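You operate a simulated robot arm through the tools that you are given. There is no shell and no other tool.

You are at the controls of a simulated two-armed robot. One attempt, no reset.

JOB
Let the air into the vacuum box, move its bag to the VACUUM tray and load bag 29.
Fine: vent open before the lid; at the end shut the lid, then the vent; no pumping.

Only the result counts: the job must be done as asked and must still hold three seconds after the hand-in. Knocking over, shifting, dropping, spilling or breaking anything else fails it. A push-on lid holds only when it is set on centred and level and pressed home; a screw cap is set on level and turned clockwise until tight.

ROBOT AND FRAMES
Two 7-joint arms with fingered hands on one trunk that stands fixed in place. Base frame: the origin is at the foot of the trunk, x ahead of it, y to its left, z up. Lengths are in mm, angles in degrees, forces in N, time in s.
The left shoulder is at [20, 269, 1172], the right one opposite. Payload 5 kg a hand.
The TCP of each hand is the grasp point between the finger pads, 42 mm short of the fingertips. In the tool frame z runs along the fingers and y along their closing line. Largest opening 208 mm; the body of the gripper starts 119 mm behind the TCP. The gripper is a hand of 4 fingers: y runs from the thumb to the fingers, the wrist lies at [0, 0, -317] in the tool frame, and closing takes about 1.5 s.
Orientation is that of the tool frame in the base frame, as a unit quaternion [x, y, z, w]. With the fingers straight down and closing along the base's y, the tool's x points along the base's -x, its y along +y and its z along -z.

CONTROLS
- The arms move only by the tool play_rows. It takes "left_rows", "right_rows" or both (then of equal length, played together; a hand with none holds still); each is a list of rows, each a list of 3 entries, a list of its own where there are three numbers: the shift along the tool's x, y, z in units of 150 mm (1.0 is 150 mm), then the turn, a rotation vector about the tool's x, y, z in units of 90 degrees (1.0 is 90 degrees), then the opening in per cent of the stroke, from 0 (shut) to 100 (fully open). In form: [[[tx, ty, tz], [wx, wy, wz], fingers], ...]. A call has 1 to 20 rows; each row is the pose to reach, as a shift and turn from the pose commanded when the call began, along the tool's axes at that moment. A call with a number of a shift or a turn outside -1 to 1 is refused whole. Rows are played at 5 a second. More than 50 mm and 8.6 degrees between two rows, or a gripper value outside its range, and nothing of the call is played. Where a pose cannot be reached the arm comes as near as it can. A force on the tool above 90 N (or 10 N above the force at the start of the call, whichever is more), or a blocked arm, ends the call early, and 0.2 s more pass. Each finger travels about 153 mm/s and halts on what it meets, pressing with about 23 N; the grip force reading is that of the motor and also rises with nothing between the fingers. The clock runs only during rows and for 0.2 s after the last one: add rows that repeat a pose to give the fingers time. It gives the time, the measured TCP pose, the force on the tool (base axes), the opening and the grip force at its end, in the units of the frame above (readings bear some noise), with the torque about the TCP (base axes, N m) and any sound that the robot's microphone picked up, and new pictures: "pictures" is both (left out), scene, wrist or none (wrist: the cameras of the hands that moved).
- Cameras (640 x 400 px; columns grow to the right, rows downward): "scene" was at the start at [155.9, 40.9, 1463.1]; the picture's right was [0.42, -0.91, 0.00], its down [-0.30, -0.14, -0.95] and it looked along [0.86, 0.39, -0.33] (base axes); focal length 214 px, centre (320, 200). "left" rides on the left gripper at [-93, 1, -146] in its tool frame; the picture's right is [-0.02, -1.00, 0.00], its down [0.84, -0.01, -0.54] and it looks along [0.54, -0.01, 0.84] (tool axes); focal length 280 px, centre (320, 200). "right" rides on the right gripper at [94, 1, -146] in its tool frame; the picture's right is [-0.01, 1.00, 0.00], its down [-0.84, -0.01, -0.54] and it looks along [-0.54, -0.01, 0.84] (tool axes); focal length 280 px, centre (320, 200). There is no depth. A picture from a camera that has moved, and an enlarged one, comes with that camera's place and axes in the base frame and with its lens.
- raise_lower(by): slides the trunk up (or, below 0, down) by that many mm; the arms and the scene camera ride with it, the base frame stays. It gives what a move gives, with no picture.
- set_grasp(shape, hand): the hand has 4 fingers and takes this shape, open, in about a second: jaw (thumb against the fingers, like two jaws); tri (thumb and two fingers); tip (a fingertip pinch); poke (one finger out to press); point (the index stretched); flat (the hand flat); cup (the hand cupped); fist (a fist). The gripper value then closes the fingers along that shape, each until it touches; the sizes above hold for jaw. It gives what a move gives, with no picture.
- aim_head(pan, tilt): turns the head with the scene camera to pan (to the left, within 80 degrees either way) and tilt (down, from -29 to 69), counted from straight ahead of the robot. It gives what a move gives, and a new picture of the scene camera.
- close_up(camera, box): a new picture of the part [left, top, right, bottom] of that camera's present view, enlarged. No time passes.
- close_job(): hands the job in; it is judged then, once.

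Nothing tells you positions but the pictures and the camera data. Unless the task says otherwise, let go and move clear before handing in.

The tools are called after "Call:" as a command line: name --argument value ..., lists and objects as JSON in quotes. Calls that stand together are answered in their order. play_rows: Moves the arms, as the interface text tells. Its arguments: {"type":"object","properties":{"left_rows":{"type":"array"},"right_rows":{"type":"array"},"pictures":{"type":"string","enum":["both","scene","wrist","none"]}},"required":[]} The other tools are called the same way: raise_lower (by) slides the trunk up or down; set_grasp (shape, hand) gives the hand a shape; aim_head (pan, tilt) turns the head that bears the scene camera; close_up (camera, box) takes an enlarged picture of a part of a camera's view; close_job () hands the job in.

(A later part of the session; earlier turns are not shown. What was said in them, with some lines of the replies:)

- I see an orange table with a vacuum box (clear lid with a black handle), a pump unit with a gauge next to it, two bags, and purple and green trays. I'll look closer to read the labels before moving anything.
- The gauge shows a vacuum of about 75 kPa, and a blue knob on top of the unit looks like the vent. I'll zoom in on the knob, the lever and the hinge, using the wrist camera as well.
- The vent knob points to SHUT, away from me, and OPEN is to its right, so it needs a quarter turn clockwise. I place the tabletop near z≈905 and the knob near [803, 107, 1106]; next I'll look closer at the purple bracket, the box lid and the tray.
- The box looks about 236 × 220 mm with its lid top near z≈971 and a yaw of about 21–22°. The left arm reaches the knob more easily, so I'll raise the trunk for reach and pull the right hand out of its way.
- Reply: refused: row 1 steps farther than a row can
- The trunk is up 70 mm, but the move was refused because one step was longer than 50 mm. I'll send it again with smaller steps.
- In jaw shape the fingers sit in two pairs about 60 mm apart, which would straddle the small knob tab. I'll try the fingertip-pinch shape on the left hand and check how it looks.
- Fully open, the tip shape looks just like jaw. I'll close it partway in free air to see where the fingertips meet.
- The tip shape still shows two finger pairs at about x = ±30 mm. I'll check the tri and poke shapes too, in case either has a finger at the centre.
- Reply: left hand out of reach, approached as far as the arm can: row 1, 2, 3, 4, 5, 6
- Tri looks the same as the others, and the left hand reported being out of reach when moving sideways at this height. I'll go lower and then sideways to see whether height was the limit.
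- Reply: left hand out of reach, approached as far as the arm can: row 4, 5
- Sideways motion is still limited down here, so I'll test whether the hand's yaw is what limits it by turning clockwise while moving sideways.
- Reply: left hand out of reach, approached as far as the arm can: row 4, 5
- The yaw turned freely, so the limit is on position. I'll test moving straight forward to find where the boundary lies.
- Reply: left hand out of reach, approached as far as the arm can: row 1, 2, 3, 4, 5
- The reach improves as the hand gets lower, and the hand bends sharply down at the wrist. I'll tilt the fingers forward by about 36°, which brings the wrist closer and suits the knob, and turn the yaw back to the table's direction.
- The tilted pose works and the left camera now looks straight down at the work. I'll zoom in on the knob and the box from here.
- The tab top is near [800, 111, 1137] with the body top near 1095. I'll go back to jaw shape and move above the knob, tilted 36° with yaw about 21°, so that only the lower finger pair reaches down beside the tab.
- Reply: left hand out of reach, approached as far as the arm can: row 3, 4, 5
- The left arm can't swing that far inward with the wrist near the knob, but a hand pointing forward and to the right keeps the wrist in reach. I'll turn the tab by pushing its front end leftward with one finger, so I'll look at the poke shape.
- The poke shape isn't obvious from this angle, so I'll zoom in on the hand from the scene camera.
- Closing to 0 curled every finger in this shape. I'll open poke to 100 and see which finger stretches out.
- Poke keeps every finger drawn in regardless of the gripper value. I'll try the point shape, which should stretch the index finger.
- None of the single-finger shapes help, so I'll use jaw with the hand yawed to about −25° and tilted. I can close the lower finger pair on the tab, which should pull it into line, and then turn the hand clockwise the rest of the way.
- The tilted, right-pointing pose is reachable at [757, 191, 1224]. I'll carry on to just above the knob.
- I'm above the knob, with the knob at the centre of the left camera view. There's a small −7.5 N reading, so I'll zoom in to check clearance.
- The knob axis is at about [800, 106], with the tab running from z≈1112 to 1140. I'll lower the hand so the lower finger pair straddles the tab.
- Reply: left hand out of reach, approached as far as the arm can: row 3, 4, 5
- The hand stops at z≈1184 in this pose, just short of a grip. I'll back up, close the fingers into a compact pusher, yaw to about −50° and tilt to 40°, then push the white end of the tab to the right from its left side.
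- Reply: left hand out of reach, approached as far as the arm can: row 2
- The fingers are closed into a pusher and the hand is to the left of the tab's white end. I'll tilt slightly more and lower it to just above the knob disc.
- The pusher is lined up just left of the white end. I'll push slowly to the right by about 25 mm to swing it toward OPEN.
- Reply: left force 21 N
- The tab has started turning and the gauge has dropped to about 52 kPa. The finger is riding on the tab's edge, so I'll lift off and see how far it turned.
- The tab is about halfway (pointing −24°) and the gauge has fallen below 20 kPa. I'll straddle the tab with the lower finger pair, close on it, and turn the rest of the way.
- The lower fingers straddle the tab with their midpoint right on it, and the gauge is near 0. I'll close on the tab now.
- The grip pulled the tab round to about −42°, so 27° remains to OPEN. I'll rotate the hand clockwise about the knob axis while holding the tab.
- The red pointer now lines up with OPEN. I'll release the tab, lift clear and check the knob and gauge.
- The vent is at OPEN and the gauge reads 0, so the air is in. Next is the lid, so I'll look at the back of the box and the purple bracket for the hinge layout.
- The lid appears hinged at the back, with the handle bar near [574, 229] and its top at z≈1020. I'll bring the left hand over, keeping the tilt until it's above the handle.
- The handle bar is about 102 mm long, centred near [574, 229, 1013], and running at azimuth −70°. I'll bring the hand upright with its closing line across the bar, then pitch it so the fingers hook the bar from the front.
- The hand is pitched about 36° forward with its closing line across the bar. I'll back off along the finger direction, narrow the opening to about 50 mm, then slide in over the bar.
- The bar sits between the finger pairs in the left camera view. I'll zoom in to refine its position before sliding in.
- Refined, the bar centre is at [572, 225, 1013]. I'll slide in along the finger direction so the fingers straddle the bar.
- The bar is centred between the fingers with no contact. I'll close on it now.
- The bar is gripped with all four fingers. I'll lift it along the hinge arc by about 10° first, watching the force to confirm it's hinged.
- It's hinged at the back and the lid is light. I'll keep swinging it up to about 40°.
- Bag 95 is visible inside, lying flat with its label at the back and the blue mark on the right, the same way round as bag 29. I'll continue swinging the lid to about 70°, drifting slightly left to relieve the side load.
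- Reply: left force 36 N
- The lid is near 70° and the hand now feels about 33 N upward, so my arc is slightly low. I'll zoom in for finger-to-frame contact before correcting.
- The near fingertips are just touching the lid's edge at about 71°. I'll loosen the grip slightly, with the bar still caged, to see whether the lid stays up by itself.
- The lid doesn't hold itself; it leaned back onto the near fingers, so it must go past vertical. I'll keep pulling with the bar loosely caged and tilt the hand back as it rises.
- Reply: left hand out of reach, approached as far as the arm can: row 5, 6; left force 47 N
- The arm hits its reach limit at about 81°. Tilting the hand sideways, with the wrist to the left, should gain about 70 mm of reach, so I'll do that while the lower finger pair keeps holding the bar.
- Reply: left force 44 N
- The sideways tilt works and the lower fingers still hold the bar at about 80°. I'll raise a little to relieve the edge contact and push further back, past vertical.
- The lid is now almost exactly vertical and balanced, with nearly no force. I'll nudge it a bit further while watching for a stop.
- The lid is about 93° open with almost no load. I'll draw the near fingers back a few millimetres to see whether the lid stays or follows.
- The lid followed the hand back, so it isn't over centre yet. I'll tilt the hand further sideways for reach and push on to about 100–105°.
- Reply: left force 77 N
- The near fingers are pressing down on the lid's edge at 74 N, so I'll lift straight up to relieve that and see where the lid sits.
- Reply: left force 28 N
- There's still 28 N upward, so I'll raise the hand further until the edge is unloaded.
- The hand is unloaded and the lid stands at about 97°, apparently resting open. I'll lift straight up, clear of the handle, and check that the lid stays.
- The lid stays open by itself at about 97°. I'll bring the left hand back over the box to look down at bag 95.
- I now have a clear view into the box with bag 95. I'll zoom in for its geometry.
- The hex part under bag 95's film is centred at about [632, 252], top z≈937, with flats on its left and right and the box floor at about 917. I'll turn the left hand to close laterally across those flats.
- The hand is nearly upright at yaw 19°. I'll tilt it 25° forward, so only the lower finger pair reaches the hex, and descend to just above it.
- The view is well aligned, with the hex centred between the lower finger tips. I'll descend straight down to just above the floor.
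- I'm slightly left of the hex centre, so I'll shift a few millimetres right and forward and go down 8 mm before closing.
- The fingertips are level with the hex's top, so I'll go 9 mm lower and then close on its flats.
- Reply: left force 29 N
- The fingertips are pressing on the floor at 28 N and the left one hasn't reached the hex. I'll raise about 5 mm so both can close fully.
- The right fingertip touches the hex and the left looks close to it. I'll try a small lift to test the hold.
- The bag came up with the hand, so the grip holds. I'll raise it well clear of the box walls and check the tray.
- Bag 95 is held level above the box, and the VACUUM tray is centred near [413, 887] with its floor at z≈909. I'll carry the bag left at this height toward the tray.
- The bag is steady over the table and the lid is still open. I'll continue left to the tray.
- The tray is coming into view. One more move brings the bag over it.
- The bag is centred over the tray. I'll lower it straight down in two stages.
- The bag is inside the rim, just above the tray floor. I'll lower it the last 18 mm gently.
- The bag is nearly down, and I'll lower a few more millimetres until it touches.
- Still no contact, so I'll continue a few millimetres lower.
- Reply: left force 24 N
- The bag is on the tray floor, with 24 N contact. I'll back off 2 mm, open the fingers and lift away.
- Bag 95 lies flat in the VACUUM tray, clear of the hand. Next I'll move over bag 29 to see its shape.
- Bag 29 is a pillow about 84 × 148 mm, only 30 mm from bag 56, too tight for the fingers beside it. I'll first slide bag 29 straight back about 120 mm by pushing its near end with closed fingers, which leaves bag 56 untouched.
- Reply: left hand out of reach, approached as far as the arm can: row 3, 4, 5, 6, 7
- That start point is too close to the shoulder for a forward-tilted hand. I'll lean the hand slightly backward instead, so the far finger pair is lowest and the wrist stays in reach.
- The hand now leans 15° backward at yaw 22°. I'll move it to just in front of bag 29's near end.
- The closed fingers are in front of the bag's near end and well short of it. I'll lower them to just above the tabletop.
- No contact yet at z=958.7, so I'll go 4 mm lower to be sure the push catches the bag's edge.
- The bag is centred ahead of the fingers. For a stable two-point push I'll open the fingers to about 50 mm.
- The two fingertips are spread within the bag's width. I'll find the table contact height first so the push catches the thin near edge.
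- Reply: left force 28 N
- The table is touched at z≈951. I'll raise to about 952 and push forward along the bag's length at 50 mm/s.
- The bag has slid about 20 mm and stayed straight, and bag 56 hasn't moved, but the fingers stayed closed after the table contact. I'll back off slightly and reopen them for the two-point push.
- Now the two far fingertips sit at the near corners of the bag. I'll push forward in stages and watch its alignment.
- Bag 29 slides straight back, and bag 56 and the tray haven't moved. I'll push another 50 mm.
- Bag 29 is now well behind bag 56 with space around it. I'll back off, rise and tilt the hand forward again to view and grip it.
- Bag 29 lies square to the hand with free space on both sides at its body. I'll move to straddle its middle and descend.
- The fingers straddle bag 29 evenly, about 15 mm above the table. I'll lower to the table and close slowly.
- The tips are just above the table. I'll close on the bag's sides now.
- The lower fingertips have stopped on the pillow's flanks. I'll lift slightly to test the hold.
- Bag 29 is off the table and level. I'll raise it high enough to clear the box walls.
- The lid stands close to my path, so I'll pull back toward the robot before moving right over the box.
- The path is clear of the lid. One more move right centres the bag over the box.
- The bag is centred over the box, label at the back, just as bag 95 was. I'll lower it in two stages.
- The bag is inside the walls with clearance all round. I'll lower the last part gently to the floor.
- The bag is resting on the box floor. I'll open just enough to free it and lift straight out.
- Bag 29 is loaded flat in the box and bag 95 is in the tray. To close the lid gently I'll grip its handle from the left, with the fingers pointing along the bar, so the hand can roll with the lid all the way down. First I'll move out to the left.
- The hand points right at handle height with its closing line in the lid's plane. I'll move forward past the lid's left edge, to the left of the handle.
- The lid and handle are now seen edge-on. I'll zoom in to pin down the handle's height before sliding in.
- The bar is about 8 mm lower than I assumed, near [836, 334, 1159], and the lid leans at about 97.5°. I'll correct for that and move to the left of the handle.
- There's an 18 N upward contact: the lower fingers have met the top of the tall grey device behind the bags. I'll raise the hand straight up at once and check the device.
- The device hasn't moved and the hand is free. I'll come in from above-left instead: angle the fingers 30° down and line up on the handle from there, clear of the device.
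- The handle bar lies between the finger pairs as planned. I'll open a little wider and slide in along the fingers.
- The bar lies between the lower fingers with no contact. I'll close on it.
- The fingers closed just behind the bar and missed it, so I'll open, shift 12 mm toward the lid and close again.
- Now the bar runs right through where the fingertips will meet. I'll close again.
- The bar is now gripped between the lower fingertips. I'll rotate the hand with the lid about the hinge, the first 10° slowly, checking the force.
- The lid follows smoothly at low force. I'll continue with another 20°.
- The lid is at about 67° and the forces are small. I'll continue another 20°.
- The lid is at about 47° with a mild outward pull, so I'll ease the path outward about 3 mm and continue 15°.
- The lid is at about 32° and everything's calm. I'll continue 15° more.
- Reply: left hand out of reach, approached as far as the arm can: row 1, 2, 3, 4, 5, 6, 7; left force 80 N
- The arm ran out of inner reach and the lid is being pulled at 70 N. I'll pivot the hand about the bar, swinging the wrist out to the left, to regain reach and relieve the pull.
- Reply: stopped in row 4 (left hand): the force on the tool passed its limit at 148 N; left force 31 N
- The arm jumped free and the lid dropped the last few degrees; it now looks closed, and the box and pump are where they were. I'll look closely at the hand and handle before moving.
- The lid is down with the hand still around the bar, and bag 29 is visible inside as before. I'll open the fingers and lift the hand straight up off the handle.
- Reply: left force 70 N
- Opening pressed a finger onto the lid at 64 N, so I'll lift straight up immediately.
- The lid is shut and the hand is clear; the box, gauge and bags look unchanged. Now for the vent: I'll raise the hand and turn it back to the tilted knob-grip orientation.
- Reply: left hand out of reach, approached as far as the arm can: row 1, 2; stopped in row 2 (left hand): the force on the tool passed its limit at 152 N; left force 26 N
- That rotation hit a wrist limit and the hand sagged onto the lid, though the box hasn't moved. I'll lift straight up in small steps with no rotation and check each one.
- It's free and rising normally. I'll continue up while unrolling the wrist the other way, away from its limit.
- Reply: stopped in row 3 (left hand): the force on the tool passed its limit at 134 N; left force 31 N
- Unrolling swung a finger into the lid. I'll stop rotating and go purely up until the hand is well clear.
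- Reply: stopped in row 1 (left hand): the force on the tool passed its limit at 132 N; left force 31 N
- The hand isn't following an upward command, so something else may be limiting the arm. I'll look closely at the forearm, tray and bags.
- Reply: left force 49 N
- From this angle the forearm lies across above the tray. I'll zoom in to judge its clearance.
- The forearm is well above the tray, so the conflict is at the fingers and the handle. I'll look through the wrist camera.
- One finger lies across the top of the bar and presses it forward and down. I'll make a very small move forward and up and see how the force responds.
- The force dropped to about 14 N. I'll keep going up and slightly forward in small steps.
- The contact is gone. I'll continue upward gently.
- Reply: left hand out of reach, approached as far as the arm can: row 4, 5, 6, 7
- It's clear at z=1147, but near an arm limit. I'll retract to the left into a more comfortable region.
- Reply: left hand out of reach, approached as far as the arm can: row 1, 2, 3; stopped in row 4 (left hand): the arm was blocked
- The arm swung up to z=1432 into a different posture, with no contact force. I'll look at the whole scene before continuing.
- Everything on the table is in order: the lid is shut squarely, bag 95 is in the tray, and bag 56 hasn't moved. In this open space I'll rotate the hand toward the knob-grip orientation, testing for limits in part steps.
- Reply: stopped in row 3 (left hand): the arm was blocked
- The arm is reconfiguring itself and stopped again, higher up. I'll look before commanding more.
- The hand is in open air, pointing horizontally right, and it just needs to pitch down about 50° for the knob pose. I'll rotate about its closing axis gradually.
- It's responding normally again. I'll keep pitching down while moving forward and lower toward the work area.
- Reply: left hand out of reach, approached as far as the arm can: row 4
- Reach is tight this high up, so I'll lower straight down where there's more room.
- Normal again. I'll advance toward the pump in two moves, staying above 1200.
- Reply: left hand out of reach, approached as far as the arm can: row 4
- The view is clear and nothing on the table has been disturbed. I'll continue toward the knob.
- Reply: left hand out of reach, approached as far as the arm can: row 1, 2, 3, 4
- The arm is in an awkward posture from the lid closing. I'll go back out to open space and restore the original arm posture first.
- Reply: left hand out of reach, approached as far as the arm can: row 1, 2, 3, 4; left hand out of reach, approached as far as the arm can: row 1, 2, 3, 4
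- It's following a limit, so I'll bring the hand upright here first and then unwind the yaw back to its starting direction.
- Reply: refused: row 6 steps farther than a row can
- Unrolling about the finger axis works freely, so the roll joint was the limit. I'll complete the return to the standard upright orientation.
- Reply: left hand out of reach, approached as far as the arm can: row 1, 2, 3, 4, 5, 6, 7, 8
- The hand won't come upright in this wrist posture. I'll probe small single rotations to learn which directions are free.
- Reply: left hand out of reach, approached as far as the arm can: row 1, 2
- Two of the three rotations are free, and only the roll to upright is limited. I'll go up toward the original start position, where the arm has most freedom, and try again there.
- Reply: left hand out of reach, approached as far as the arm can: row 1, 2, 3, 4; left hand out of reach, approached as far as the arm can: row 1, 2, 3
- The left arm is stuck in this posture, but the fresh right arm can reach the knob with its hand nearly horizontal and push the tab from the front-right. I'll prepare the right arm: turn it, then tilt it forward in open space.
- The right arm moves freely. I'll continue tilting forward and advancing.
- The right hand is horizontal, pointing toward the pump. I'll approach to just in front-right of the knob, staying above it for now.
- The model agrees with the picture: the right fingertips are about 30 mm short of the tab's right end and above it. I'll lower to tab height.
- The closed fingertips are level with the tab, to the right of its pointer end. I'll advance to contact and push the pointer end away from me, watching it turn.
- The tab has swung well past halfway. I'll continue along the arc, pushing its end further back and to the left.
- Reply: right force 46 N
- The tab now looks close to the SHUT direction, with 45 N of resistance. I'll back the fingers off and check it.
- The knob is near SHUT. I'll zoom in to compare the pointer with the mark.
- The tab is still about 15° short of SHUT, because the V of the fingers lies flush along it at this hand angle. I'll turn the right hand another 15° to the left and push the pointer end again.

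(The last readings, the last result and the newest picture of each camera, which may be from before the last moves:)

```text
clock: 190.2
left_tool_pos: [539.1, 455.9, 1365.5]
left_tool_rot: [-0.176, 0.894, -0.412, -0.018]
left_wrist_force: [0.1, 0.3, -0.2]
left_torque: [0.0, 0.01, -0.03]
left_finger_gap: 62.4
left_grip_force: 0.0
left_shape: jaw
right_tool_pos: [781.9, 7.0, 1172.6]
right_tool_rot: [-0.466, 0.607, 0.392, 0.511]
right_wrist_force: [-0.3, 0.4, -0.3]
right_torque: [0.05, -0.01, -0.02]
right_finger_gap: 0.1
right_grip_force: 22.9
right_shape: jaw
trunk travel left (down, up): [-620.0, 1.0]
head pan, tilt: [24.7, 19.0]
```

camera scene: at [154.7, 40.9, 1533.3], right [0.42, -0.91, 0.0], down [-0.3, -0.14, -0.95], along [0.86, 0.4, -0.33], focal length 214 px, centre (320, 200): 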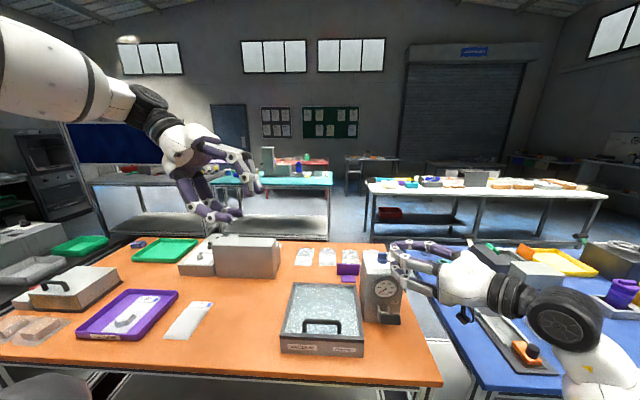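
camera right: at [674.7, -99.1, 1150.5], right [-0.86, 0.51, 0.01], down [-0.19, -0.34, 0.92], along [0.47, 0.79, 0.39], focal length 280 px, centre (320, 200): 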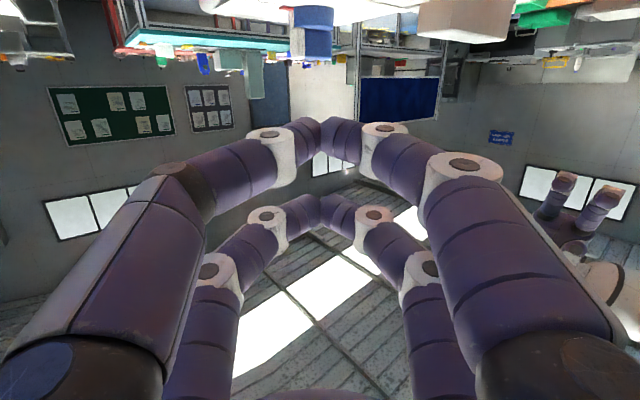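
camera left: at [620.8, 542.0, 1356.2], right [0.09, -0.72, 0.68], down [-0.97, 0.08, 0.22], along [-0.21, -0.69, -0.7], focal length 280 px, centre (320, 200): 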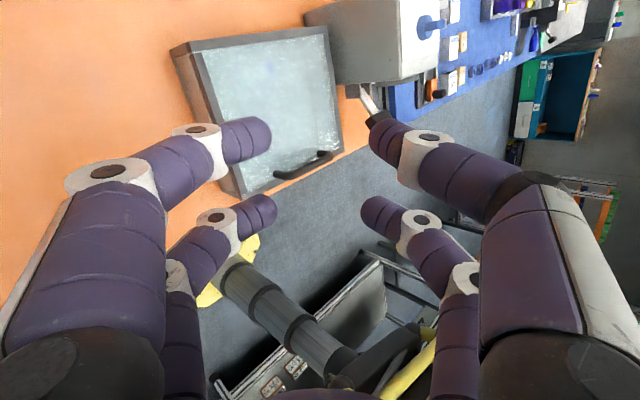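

Turned freely. Now I'll come in to the right of the pointer end and push it leftward.

Call:
play_rows --right_rows '[[[0.008, -0.051, 0.092], [0, 0, 0], 0], [[0.017, -0.103, 0.185], [0, 0, 0], 0], [[0.025, -0.154, 0.277], [0, 0, 0], 0], [[0.015, -0.132, 0.335], [0, 0, 0], 0], [[0.005, -0.112, 0.39], [0, 0, 0], 0], [[0.005, -0.112, 0.39], [0, 0, 0], 0]]' --pictures "none"

Call:
close_up --camera "scene" --box '[350, 220, 440, 290]'

```text
clock: 191.7
left_tool_pos: [539.4, 455.9, 1365.3]
left_tool_rot: [-0.175, 0.894, -0.413, -0.018]
left_wrist_force: [0.4, -0.4, 0.2]
left_torque: [0.02, 0.01, 0.0]
left_finger_gap: 62.2
left_grip_force: 0.0
left_shape: jaw
right_tool_pos: [812.6, 57.2, 1161.9]
right_tool_rot: [-0.464, 0.609, 0.389, 0.512]
right_wrist_force: [0.7, 0.2, 0.0]
right_torque: [0.01, 0.0, -0.03]
right_finger_gap: 0.0
right_grip_force: 22.6
right_shape: jaw
trunk travel left (down, up): [-620.0, 1.0]
head pan, tilt: [24.7, 19.0]
```

```text
5.71 times, centred on (395, 255) of scene
camera zoom: at [154.7, 40.7, 1533.3], right [0.42, -0.91, 0.0], down [-0.3, -0.14, -0.95], along [0.86, 0.4, -0.33], focal length 1226 px, centre (-109, -114)
```

zoom: 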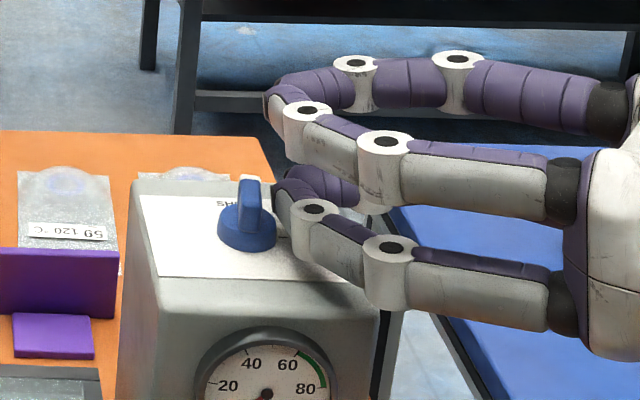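

I'm just right of the pointer end with no contact yet. I'll push left slowly.

Call:
play_rows --right_rows '[[[-0.004, 0.012, 0.024], [0, 0, 0], 0], [[-0.008, 0.024, 0.048], [0, 0, 0], 0], [[-0.013, 0.035, 0.073], [0, 0, 0], 0], [[-0.017, 0.047, 0.097], [0, 0, 0], 0], [[-0.017, 0.047, 0.097], [0, 0, 0], 0]]' --pictures "none"

Call:
close_up --camera "scene" --box '[360, 244, 410, 279]'

```text
clock: 192.8
left_tool_pos: [539.0, 450.7, 1367.2]
left_tool_rot: [-0.175, 0.895, -0.411, -0.018]
left_wrist_force: [0.0, -0.2, 1.0]
left_torque: [0.01, -0.03, 0.04]
left_finger_gap: 62.5
left_grip_force: 0.0
left_shape: jaw
right_tool_pos: [811.7, 67.2, 1162.6]
right_tool_rot: [-0.463, 0.609, 0.39, 0.513]
right_wrist_force: [3.2, -46.7, 4.6]
right_torque: [-1.13, -0.06, 0.19]
right_finger_gap: 0.1
right_grip_force: 23.2
right_shape: jaw
trunk travel left (down, up): [-620.0, 1.0]
head pan, tilt: [24.7, 19.0]
```

```text
11.43 times, centred on (385, 262) of scene
camera zoom: at [154.8, 36.9, 1533.4], right [0.42, -0.91, 0.0], down [-0.3, -0.13, -0.95], along [0.86, 0.39, -0.32], focal length 2451 px, centre (-423, -503)
```

zoom: 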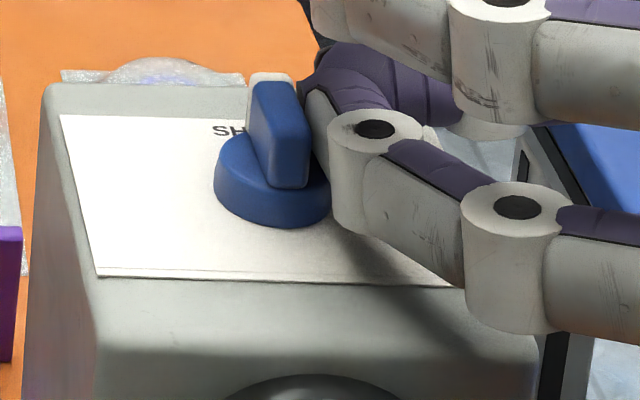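

The tab now leans the same way as in the original SHUT picture, with firm resistance like an end stop. I'll back off and verify.

Call:
play_rows --right_rows '[[[0.01, -0.03, -0.06], [0, 0, 0], 0], [[0.01, -0.08, -0.15], [0, 0, 0], 0], [[0, -0.12, -0.3], [0, 0, 0], 0], [[-0.05, -0.15, -0.5], [0, 0, 0], 0], [[-0.15, -0.15, -0.7], [0, 0, 0], 0]]' --pictures "scene"

Call:
close_up --camera "scene" --box '[360, 244, 410, 279]'

Call:
close_up --camera "scene" --box '[270, 240, 420, 360]'

```text
clock: 194.1
left_tool_pos: [538.5, 456.0, 1366.5]
left_tool_rot: [-0.175, 0.894, -0.411, -0.018]
left_wrist_force: [0.2, -1.8, 0.7]
left_torque: [0.11, -0.06, 0.08]
left_finger_gap: 62.2
left_grip_force: 0.1
left_shape: jaw
right_tool_pos: [805.1, -27.2, 1203.4]
right_tool_rot: [-0.465, 0.608, 0.391, 0.511]
right_wrist_force: [-1.1, 0.0, -0.7]
right_torque: [0.08, 0.0, -0.07]
right_finger_gap: 0.0
right_grip_force: 23.0
right_shape: jaw
trunk travel left (down, up): [-620.0, 1.0]
head pan, tilt: [24.7, 19.0]
camera scene: at [154.3, 40.3, 1533.4], right [0.42, -0.91, 0.0], down [-0.3, -0.14, -0.95], along [0.86, 0.4, -0.32], focal length 214 px, centre (320, 200)
```

scene: 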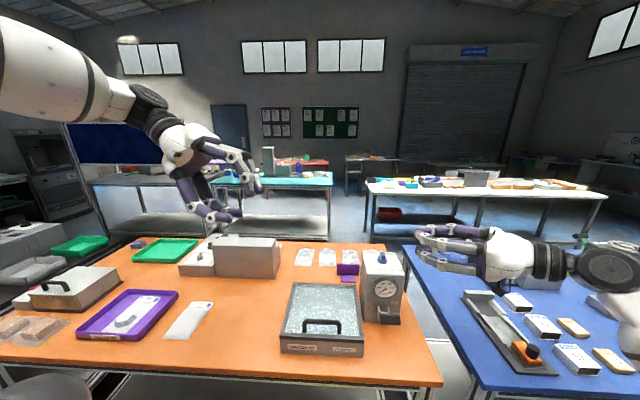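

```text
11.43 times, centred on (385, 262) of scene
camera zoom: at [154.3, 40.3, 1533.4], right [0.42, -0.91, 0.0], down [-0.3, -0.14, -0.95], along [0.86, 0.4, -0.32], focal length 2451 px, centre (-423, -503)
```

zoom: 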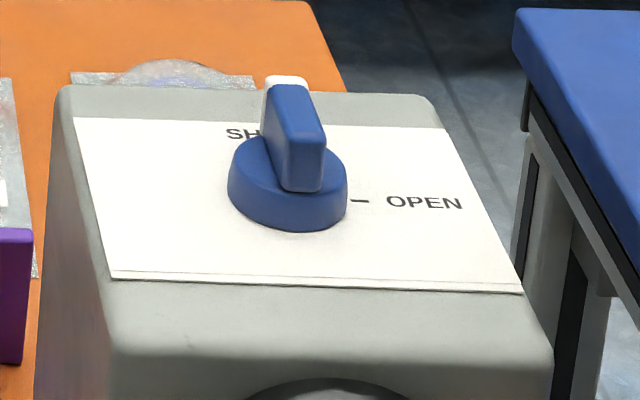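

```text
3.33 times, centred on (345, 300) of scene
camera zoom: at [154.3, 40.3, 1533.4], right [0.42, -0.91, 0.0], down [-0.3, -0.14, -0.95], along [0.86, 0.4, -0.32], focal length 715 px, centre (237, -133)
```

zoom: 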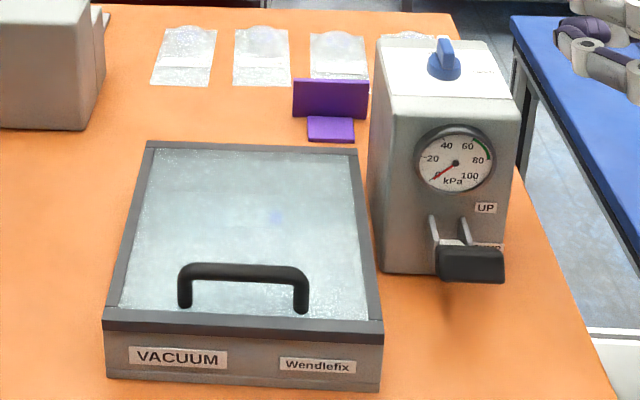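

The knob matches the original SHUT orientation to within a few degrees, and the gauge reads 0. To be sure, I'll retract the right arm and use its camera to look down at the pointer.

Call:
play_rows --right_rows '[[[-0.155, 0.114, -0.084], [0, 0, 0], 0], [[-0.31, 0.228, -0.167], [0, 0, 0], 0], [[-0.465, 0.343, -0.25], [0, 0, 0], 0], [[-0.62, 0.457, -0.334], [0, 0, 0], 0]]' --pictures "none"

Call:
play_rows --right_rows '[[[-0.155, 0.114, -0.084], [0.04, 0, 0.007], 0], [[-0.31, 0.228, -0.167], [0.08, 0, 0.014], 0], [[-0.465, 0.343, -0.25], [0.12, 0, 0.021], 0], [[-0.62, 0.457, -0.334], [0.164, 0, 0.028], 0]]' --pictures "none"

```text
clock: 195.1
left_tool_pos: [537.6, 456.1, 1365.4]
left_tool_rot: [-0.175, 0.894, -0.412, -0.018]
left_wrist_force: [-1.2, 1.2, -0.3]
left_torque: [-0.1, 0.0, 0.02]
left_finger_gap: 62.4
left_grip_force: 0.0
left_shape: jaw
right_tool_pos: [730.1, -41.1, 1302.4]
right_tool_rot: [-0.465, 0.607, 0.391, 0.512]
right_wrist_force: [0.0, 0.1, -0.6]
right_torque: [0.07, 0.0, -0.03]
right_finger_gap: 0.0
right_grip_force: 23.6
right_shape: jaw
trunk travel left (down, up): [-620.0, 1.0]
head pan, tilt: [24.7, 19.0]
```

```text
clock: 196.1
left_tool_pos: [538.5, 456.4, 1366.0]
left_tool_rot: [-0.176, 0.894, -0.412, -0.017]
left_wrist_force: [-1.1, 0.5, -0.5]
left_torque: [-0.05, 0.0, 0.07]
left_finger_gap: 62.5
left_grip_force: 0.2
left_shape: jaw
right_tool_pos: [655.1, -58.3, 1402.7]
right_tool_rot: [-0.382, 0.663, 0.32, 0.558]
right_wrist_force: [0.3, 0.9, 0.1]
right_torque: [0.01, 0.0, -0.06]
right_finger_gap: 0.0
right_grip_force: 22.8
right_shape: jaw
trunk travel left (down, up): [-620.0, 1.0]
head pan, tilt: [24.7, 19.0]
```

Retracting cleanly. I'll un-tilt back the way it came.

Call:
play_rows --right_rows '[[[-0.057, 0.048, -0.163], [0, 0.089, 0], 0], [[-0.114, 0.095, -0.326], [0, 0.178, 0], 0], [[-0.171, 0.143, -0.489], [0, 0.267, 0], 0], [[-0.228, 0.19, -0.652], [0, 0.356, 0], 0], [[-0.285, 0.238, -0.815], [0, 0.444, 0], 0]]' --pictures "wrist"

Call:
play_rows --right_rows '[[[0.062, 0.048, -0.161], [0, 0.089, 0], 20], [[0.124, 0.096, -0.322], [0, 0.178, 0], 40], [[0.187, 0.145, -0.483], [0, 0.267, 0], 60], [[0.249, 0.193, -0.644], [0, 0.356, 0], 80], [[0.311, 0.241, -0.805], [0, 0.444, 0], 100]]' --pictures "wrist"

```text
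clock: 197.2
left_tool_pos: [537.9, 456.3, 1366.3]
left_tool_rot: [-0.176, 0.894, -0.412, -0.018]
left_wrist_force: [-1.4, 0.8, -1.1]
left_torque: [-0.04, -0.14, 0.08]
left_finger_gap: 62.6
left_grip_force: 0.0
left_shape: jaw
right_tool_pos: [566.9, -136.4, 1466.7]
right_tool_rot: [-0.469, 0.814, 0.17, 0.298]
right_wrist_force: [-1.1, 0.0, 0.3]
right_torque: [-0.06, -0.08, -0.09]
right_finger_gap: 0.0
right_grip_force: 23.4
right_shape: jaw
trunk travel left (down, up): [-620.0, 1.0]
head pan, tilt: [24.7, 19.0]
camera right: at [481.6, -279.4, 1519.4], right [-0.86, 0.51, 0.01], down [0.16, 0.25, 0.95], along [0.49, 0.82, -0.3], focal length 280 px, centre (320, 200)
```

right: 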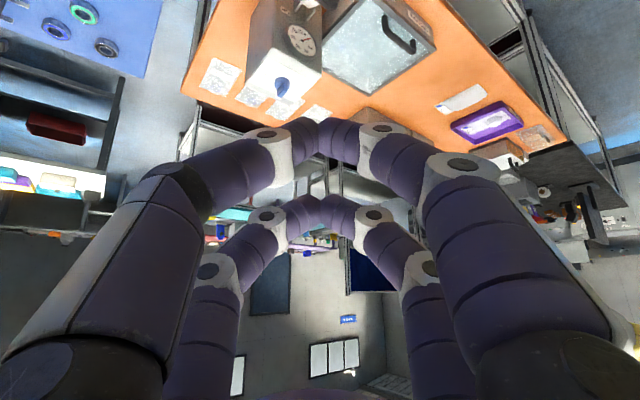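

```text
clock: 198.4
left_tool_pos: [537.7, 456.2, 1364.2]
left_tool_rot: [-0.176, 0.893, -0.413, -0.019]
left_wrist_force: [4.0, 0.0, -1.5]
left_torque: [-0.2, 0.28, -0.34]
left_finger_gap: 62.2
left_grip_force: 0.0
left_shape: jaw
right_tool_pos: [475.6, -215.9, 1532.0]
right_tool_rot: [-0.498, 0.867, 0.0, 0.004]
right_wrist_force: [-6.4, -0.8, 7.6]
right_torque: [0.04, -1.09, -0.02]
right_finger_gap: 207.8
right_grip_force: 0.1
right_shape: jaw
trunk travel left (down, up): [-620.0, 1.0]
head pan, tilt: [24.7, 19.0]
camera right: at [426.0, -296.9, 1677.8], right [-0.86, 0.51, 0.0], down [0.43, 0.72, 0.54], along [0.28, 0.47, -0.84], focal length 280 px, centre (320, 200)
```

right: 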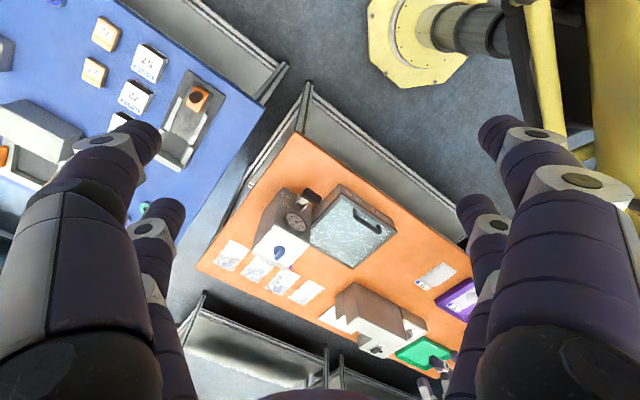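

The right arm is back and its camera can see the pump from above. I'll zoom in on the knob, box and tray.

Call:
close_up --camera "right" --box '[245, 215, 325, 275]'

Call:
close_up --camera "right" --box '[262, 232, 302, 262]'

Call:
close_up --camera "right" --box '[290, 170, 490, 300]'

```text
6.67 times, centred on (285, 245) of right
camera zoom: at [426.0, -296.9, 1677.8], right [-0.86, 0.51, 0.0], down [0.43, 0.72, 0.54], along [0.28, 0.47, -0.84], focal length 1869 px, centre (553, -100)
```

zoom: 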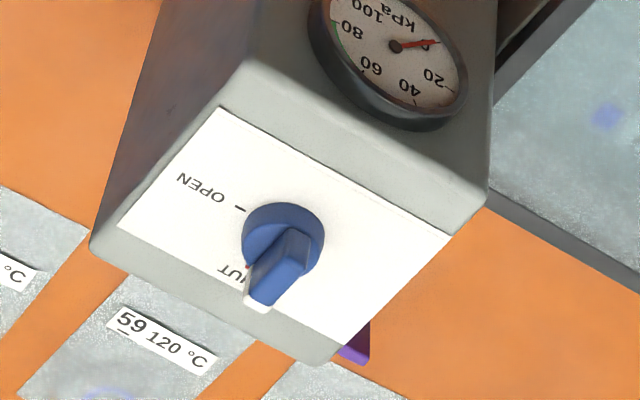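

```text
13.33 times, centred on (282, 247) of right
camera zoom: at [426.0, -296.9, 1677.8], right [-0.86, 0.51, 0.0], down [0.43, 0.72, 0.54], along [0.28, 0.47, -0.84], focal length 3738 px, centre (827, -427)
```

zoom: 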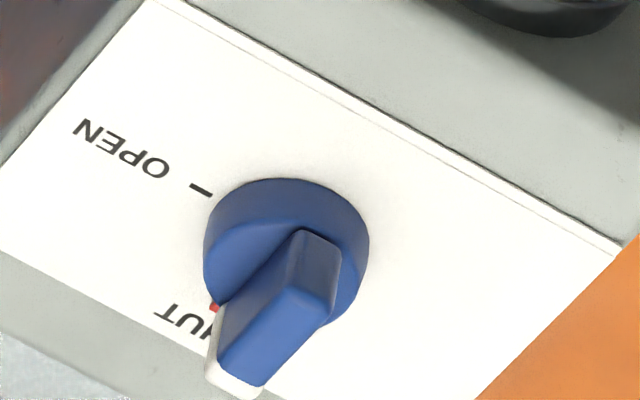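

```text
3.08 times, centred on (390, 235) of right
camera zoom: at [426.0, -296.9, 1677.8], right [-0.86, 0.51, 0.0], down [0.43, 0.72, 0.54], along [0.28, 0.47, -0.84], focal length 863 px, centre (105, 92)
```

zoom: 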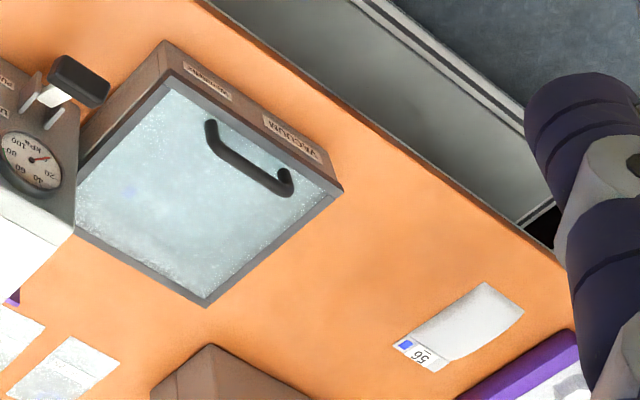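

The pointer end covers SHUT, but I want the angle exactly. I'll enlarge further.

Call:
close_up --camera "right" --box '[268, 238, 298, 262]'

Call:
close_up --camera "scene" --box '[368, 246, 398, 266]'

```text
16.00 times, centred on (283, 250) of right
camera zoom: at [426.0, -296.9, 1677.8], right [-0.86, 0.51, 0.0], down [0.43, 0.72, 0.54], along [0.28, 0.47, -0.84], focal length 4486 px, centre (912, -600)
```

zoom: 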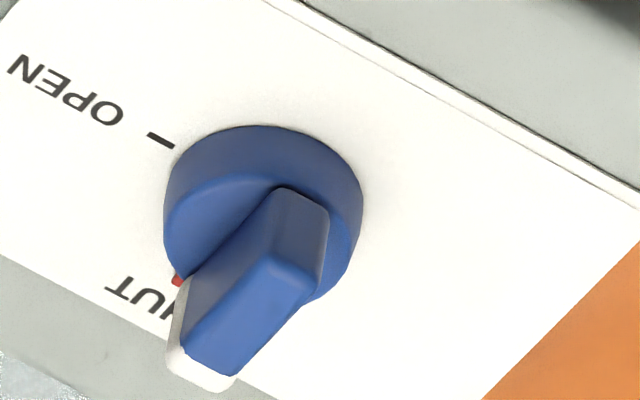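

```text
16.00 times, centred on (383, 256) of scene
camera zoom: at [153.6, 42.4, 1533.5], right [0.42, -0.91, 0.0], down [-0.3, -0.14, -0.94], along [0.86, 0.39, -0.33], focal length 3432 px, centre (-688, -696)
```

zoom: 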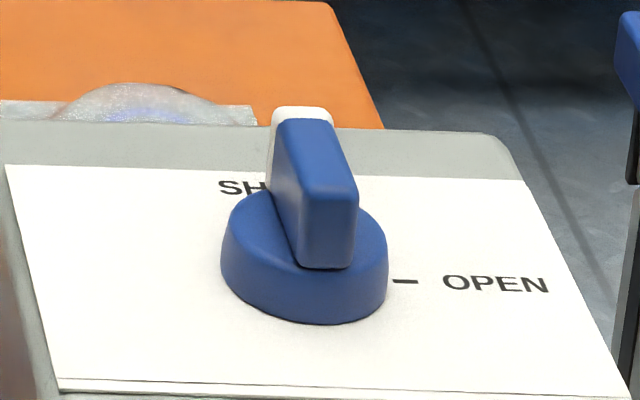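

The tab's top edges run parallel to the card's depth edge (132.5° vs 133°), so the vent is exactly at SHUT. Last, I'll check the lid seat, the tray and the surroundings.

Call:
close_up --camera "scene" --box '[270, 275, 375, 360]'

Call:
close_up --camera "scene" --box '[60, 225, 290, 350]'

Call:
close_up --camera "right" --box '[300, 180, 400, 270]'

Call:
close_up --camera "scene" --box '[355, 255, 415, 330]'

```text
4.71 times, centred on (322, 318) of scene
camera zoom: at [153.6, 42.4, 1533.5], right [0.42, -0.91, 0.0], down [-0.3, -0.14, -0.94], along [0.86, 0.39, -0.33], focal length 1009 px, centre (308, -353)
```

zoom: 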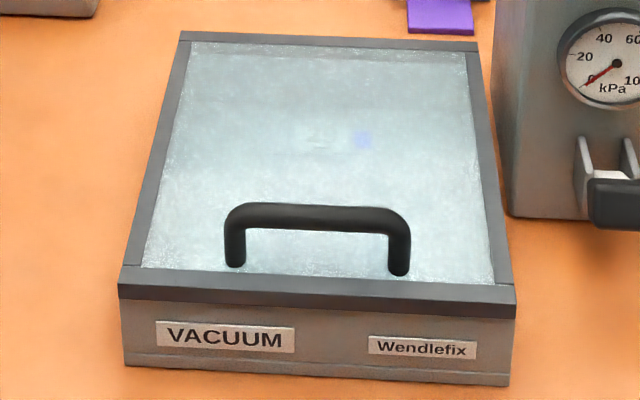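

```text
2.78 times, centred on (175, 288) of scene
camera zoom: at [153.6, 42.4, 1533.5], right [0.42, -0.91, 0.0], down [-0.3, -0.14, -0.94], along [0.86, 0.39, -0.33], focal length 597 px, centre (724, -44)
```

zoom: 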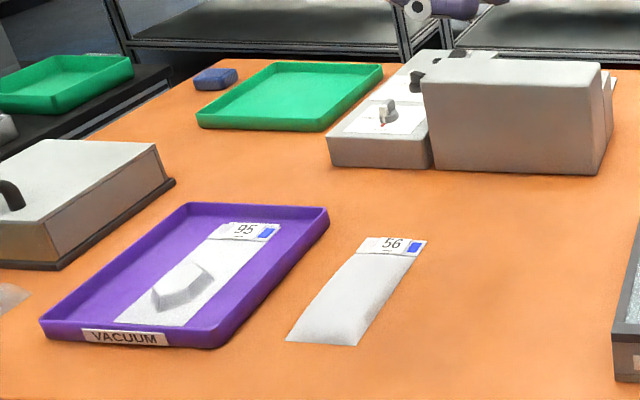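

```text
4.44 times, centred on (350, 225) of right
camera zoom: at [426.0, -296.9, 1677.8], right [-0.86, 0.51, 0.0], down [0.43, 0.72, 0.54], along [0.28, 0.47, -0.84], focal length 1246 px, centre (187, 89)
```

zoom: 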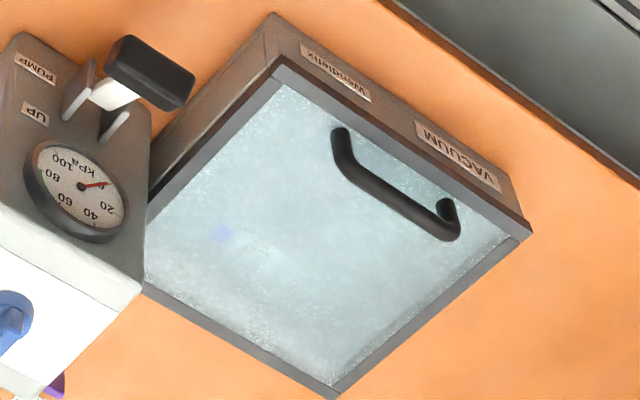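

```text
5.33 times, centred on (385, 292) of scene
camera zoom: at [153.6, 42.4, 1533.5], right [0.42, -0.91, 0.0], down [-0.3, -0.14, -0.94], along [0.86, 0.39, -0.33], focal length 1144 px, centre (-27, -293)
```

zoom: 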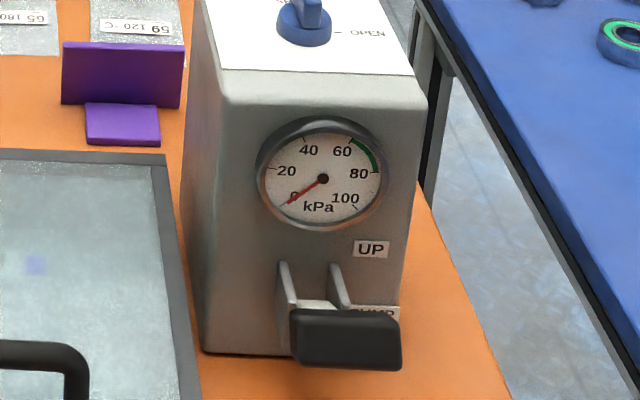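

Bag 95 lies in the VACUUM tray and bag 29 is in the box. The lid sits flush, the vent points to SHUT, the gauge reads 0 and the pump lever hasn't been touched. Both hands are clear, so I'm handing in the job.

Call:
close_job

```text
The job is handed in.
```

I've handed in the job. By the last pictures, everything you asked for is done:

- **Air let in:** the vent was turned to OPEN and the gauge had fallen to 0 before I touched the lid.
- **Bags:** bag 95, the one in the box, lies flat in the VACUUM tray. Bag 29 is in the box, label at the back like bag 95 was.
- **Closing up:** the lid was shut first and sits flush, then the vent was turned back to SHUT. The pump lever was never touched, and the gauge still reads 0.

A few things did not go smoothly:

- **Lid:** the left arm ran out of reach near the end of closing. The force passed the limit at 148 N and the lid dropped the last few degrees. While pulling away, the hand then hit the lid or handle three more times, at 130 to 150 N. In the pictures the box, lid, handle and bag 29 look unmoved and undamaged.
- **Grey device on the table:** the left fingers pressed on its top with about 18 N. It did not move.
- **Bag 29:** I slid it back about 120 mm on the table before picking it up, because it lay too close to bag 56. Bag 56 was not touched.

The left arm got stuck in an awkward posture after closing the lid, so I used the right arm to shut the vent. Both hands are clear of everything.
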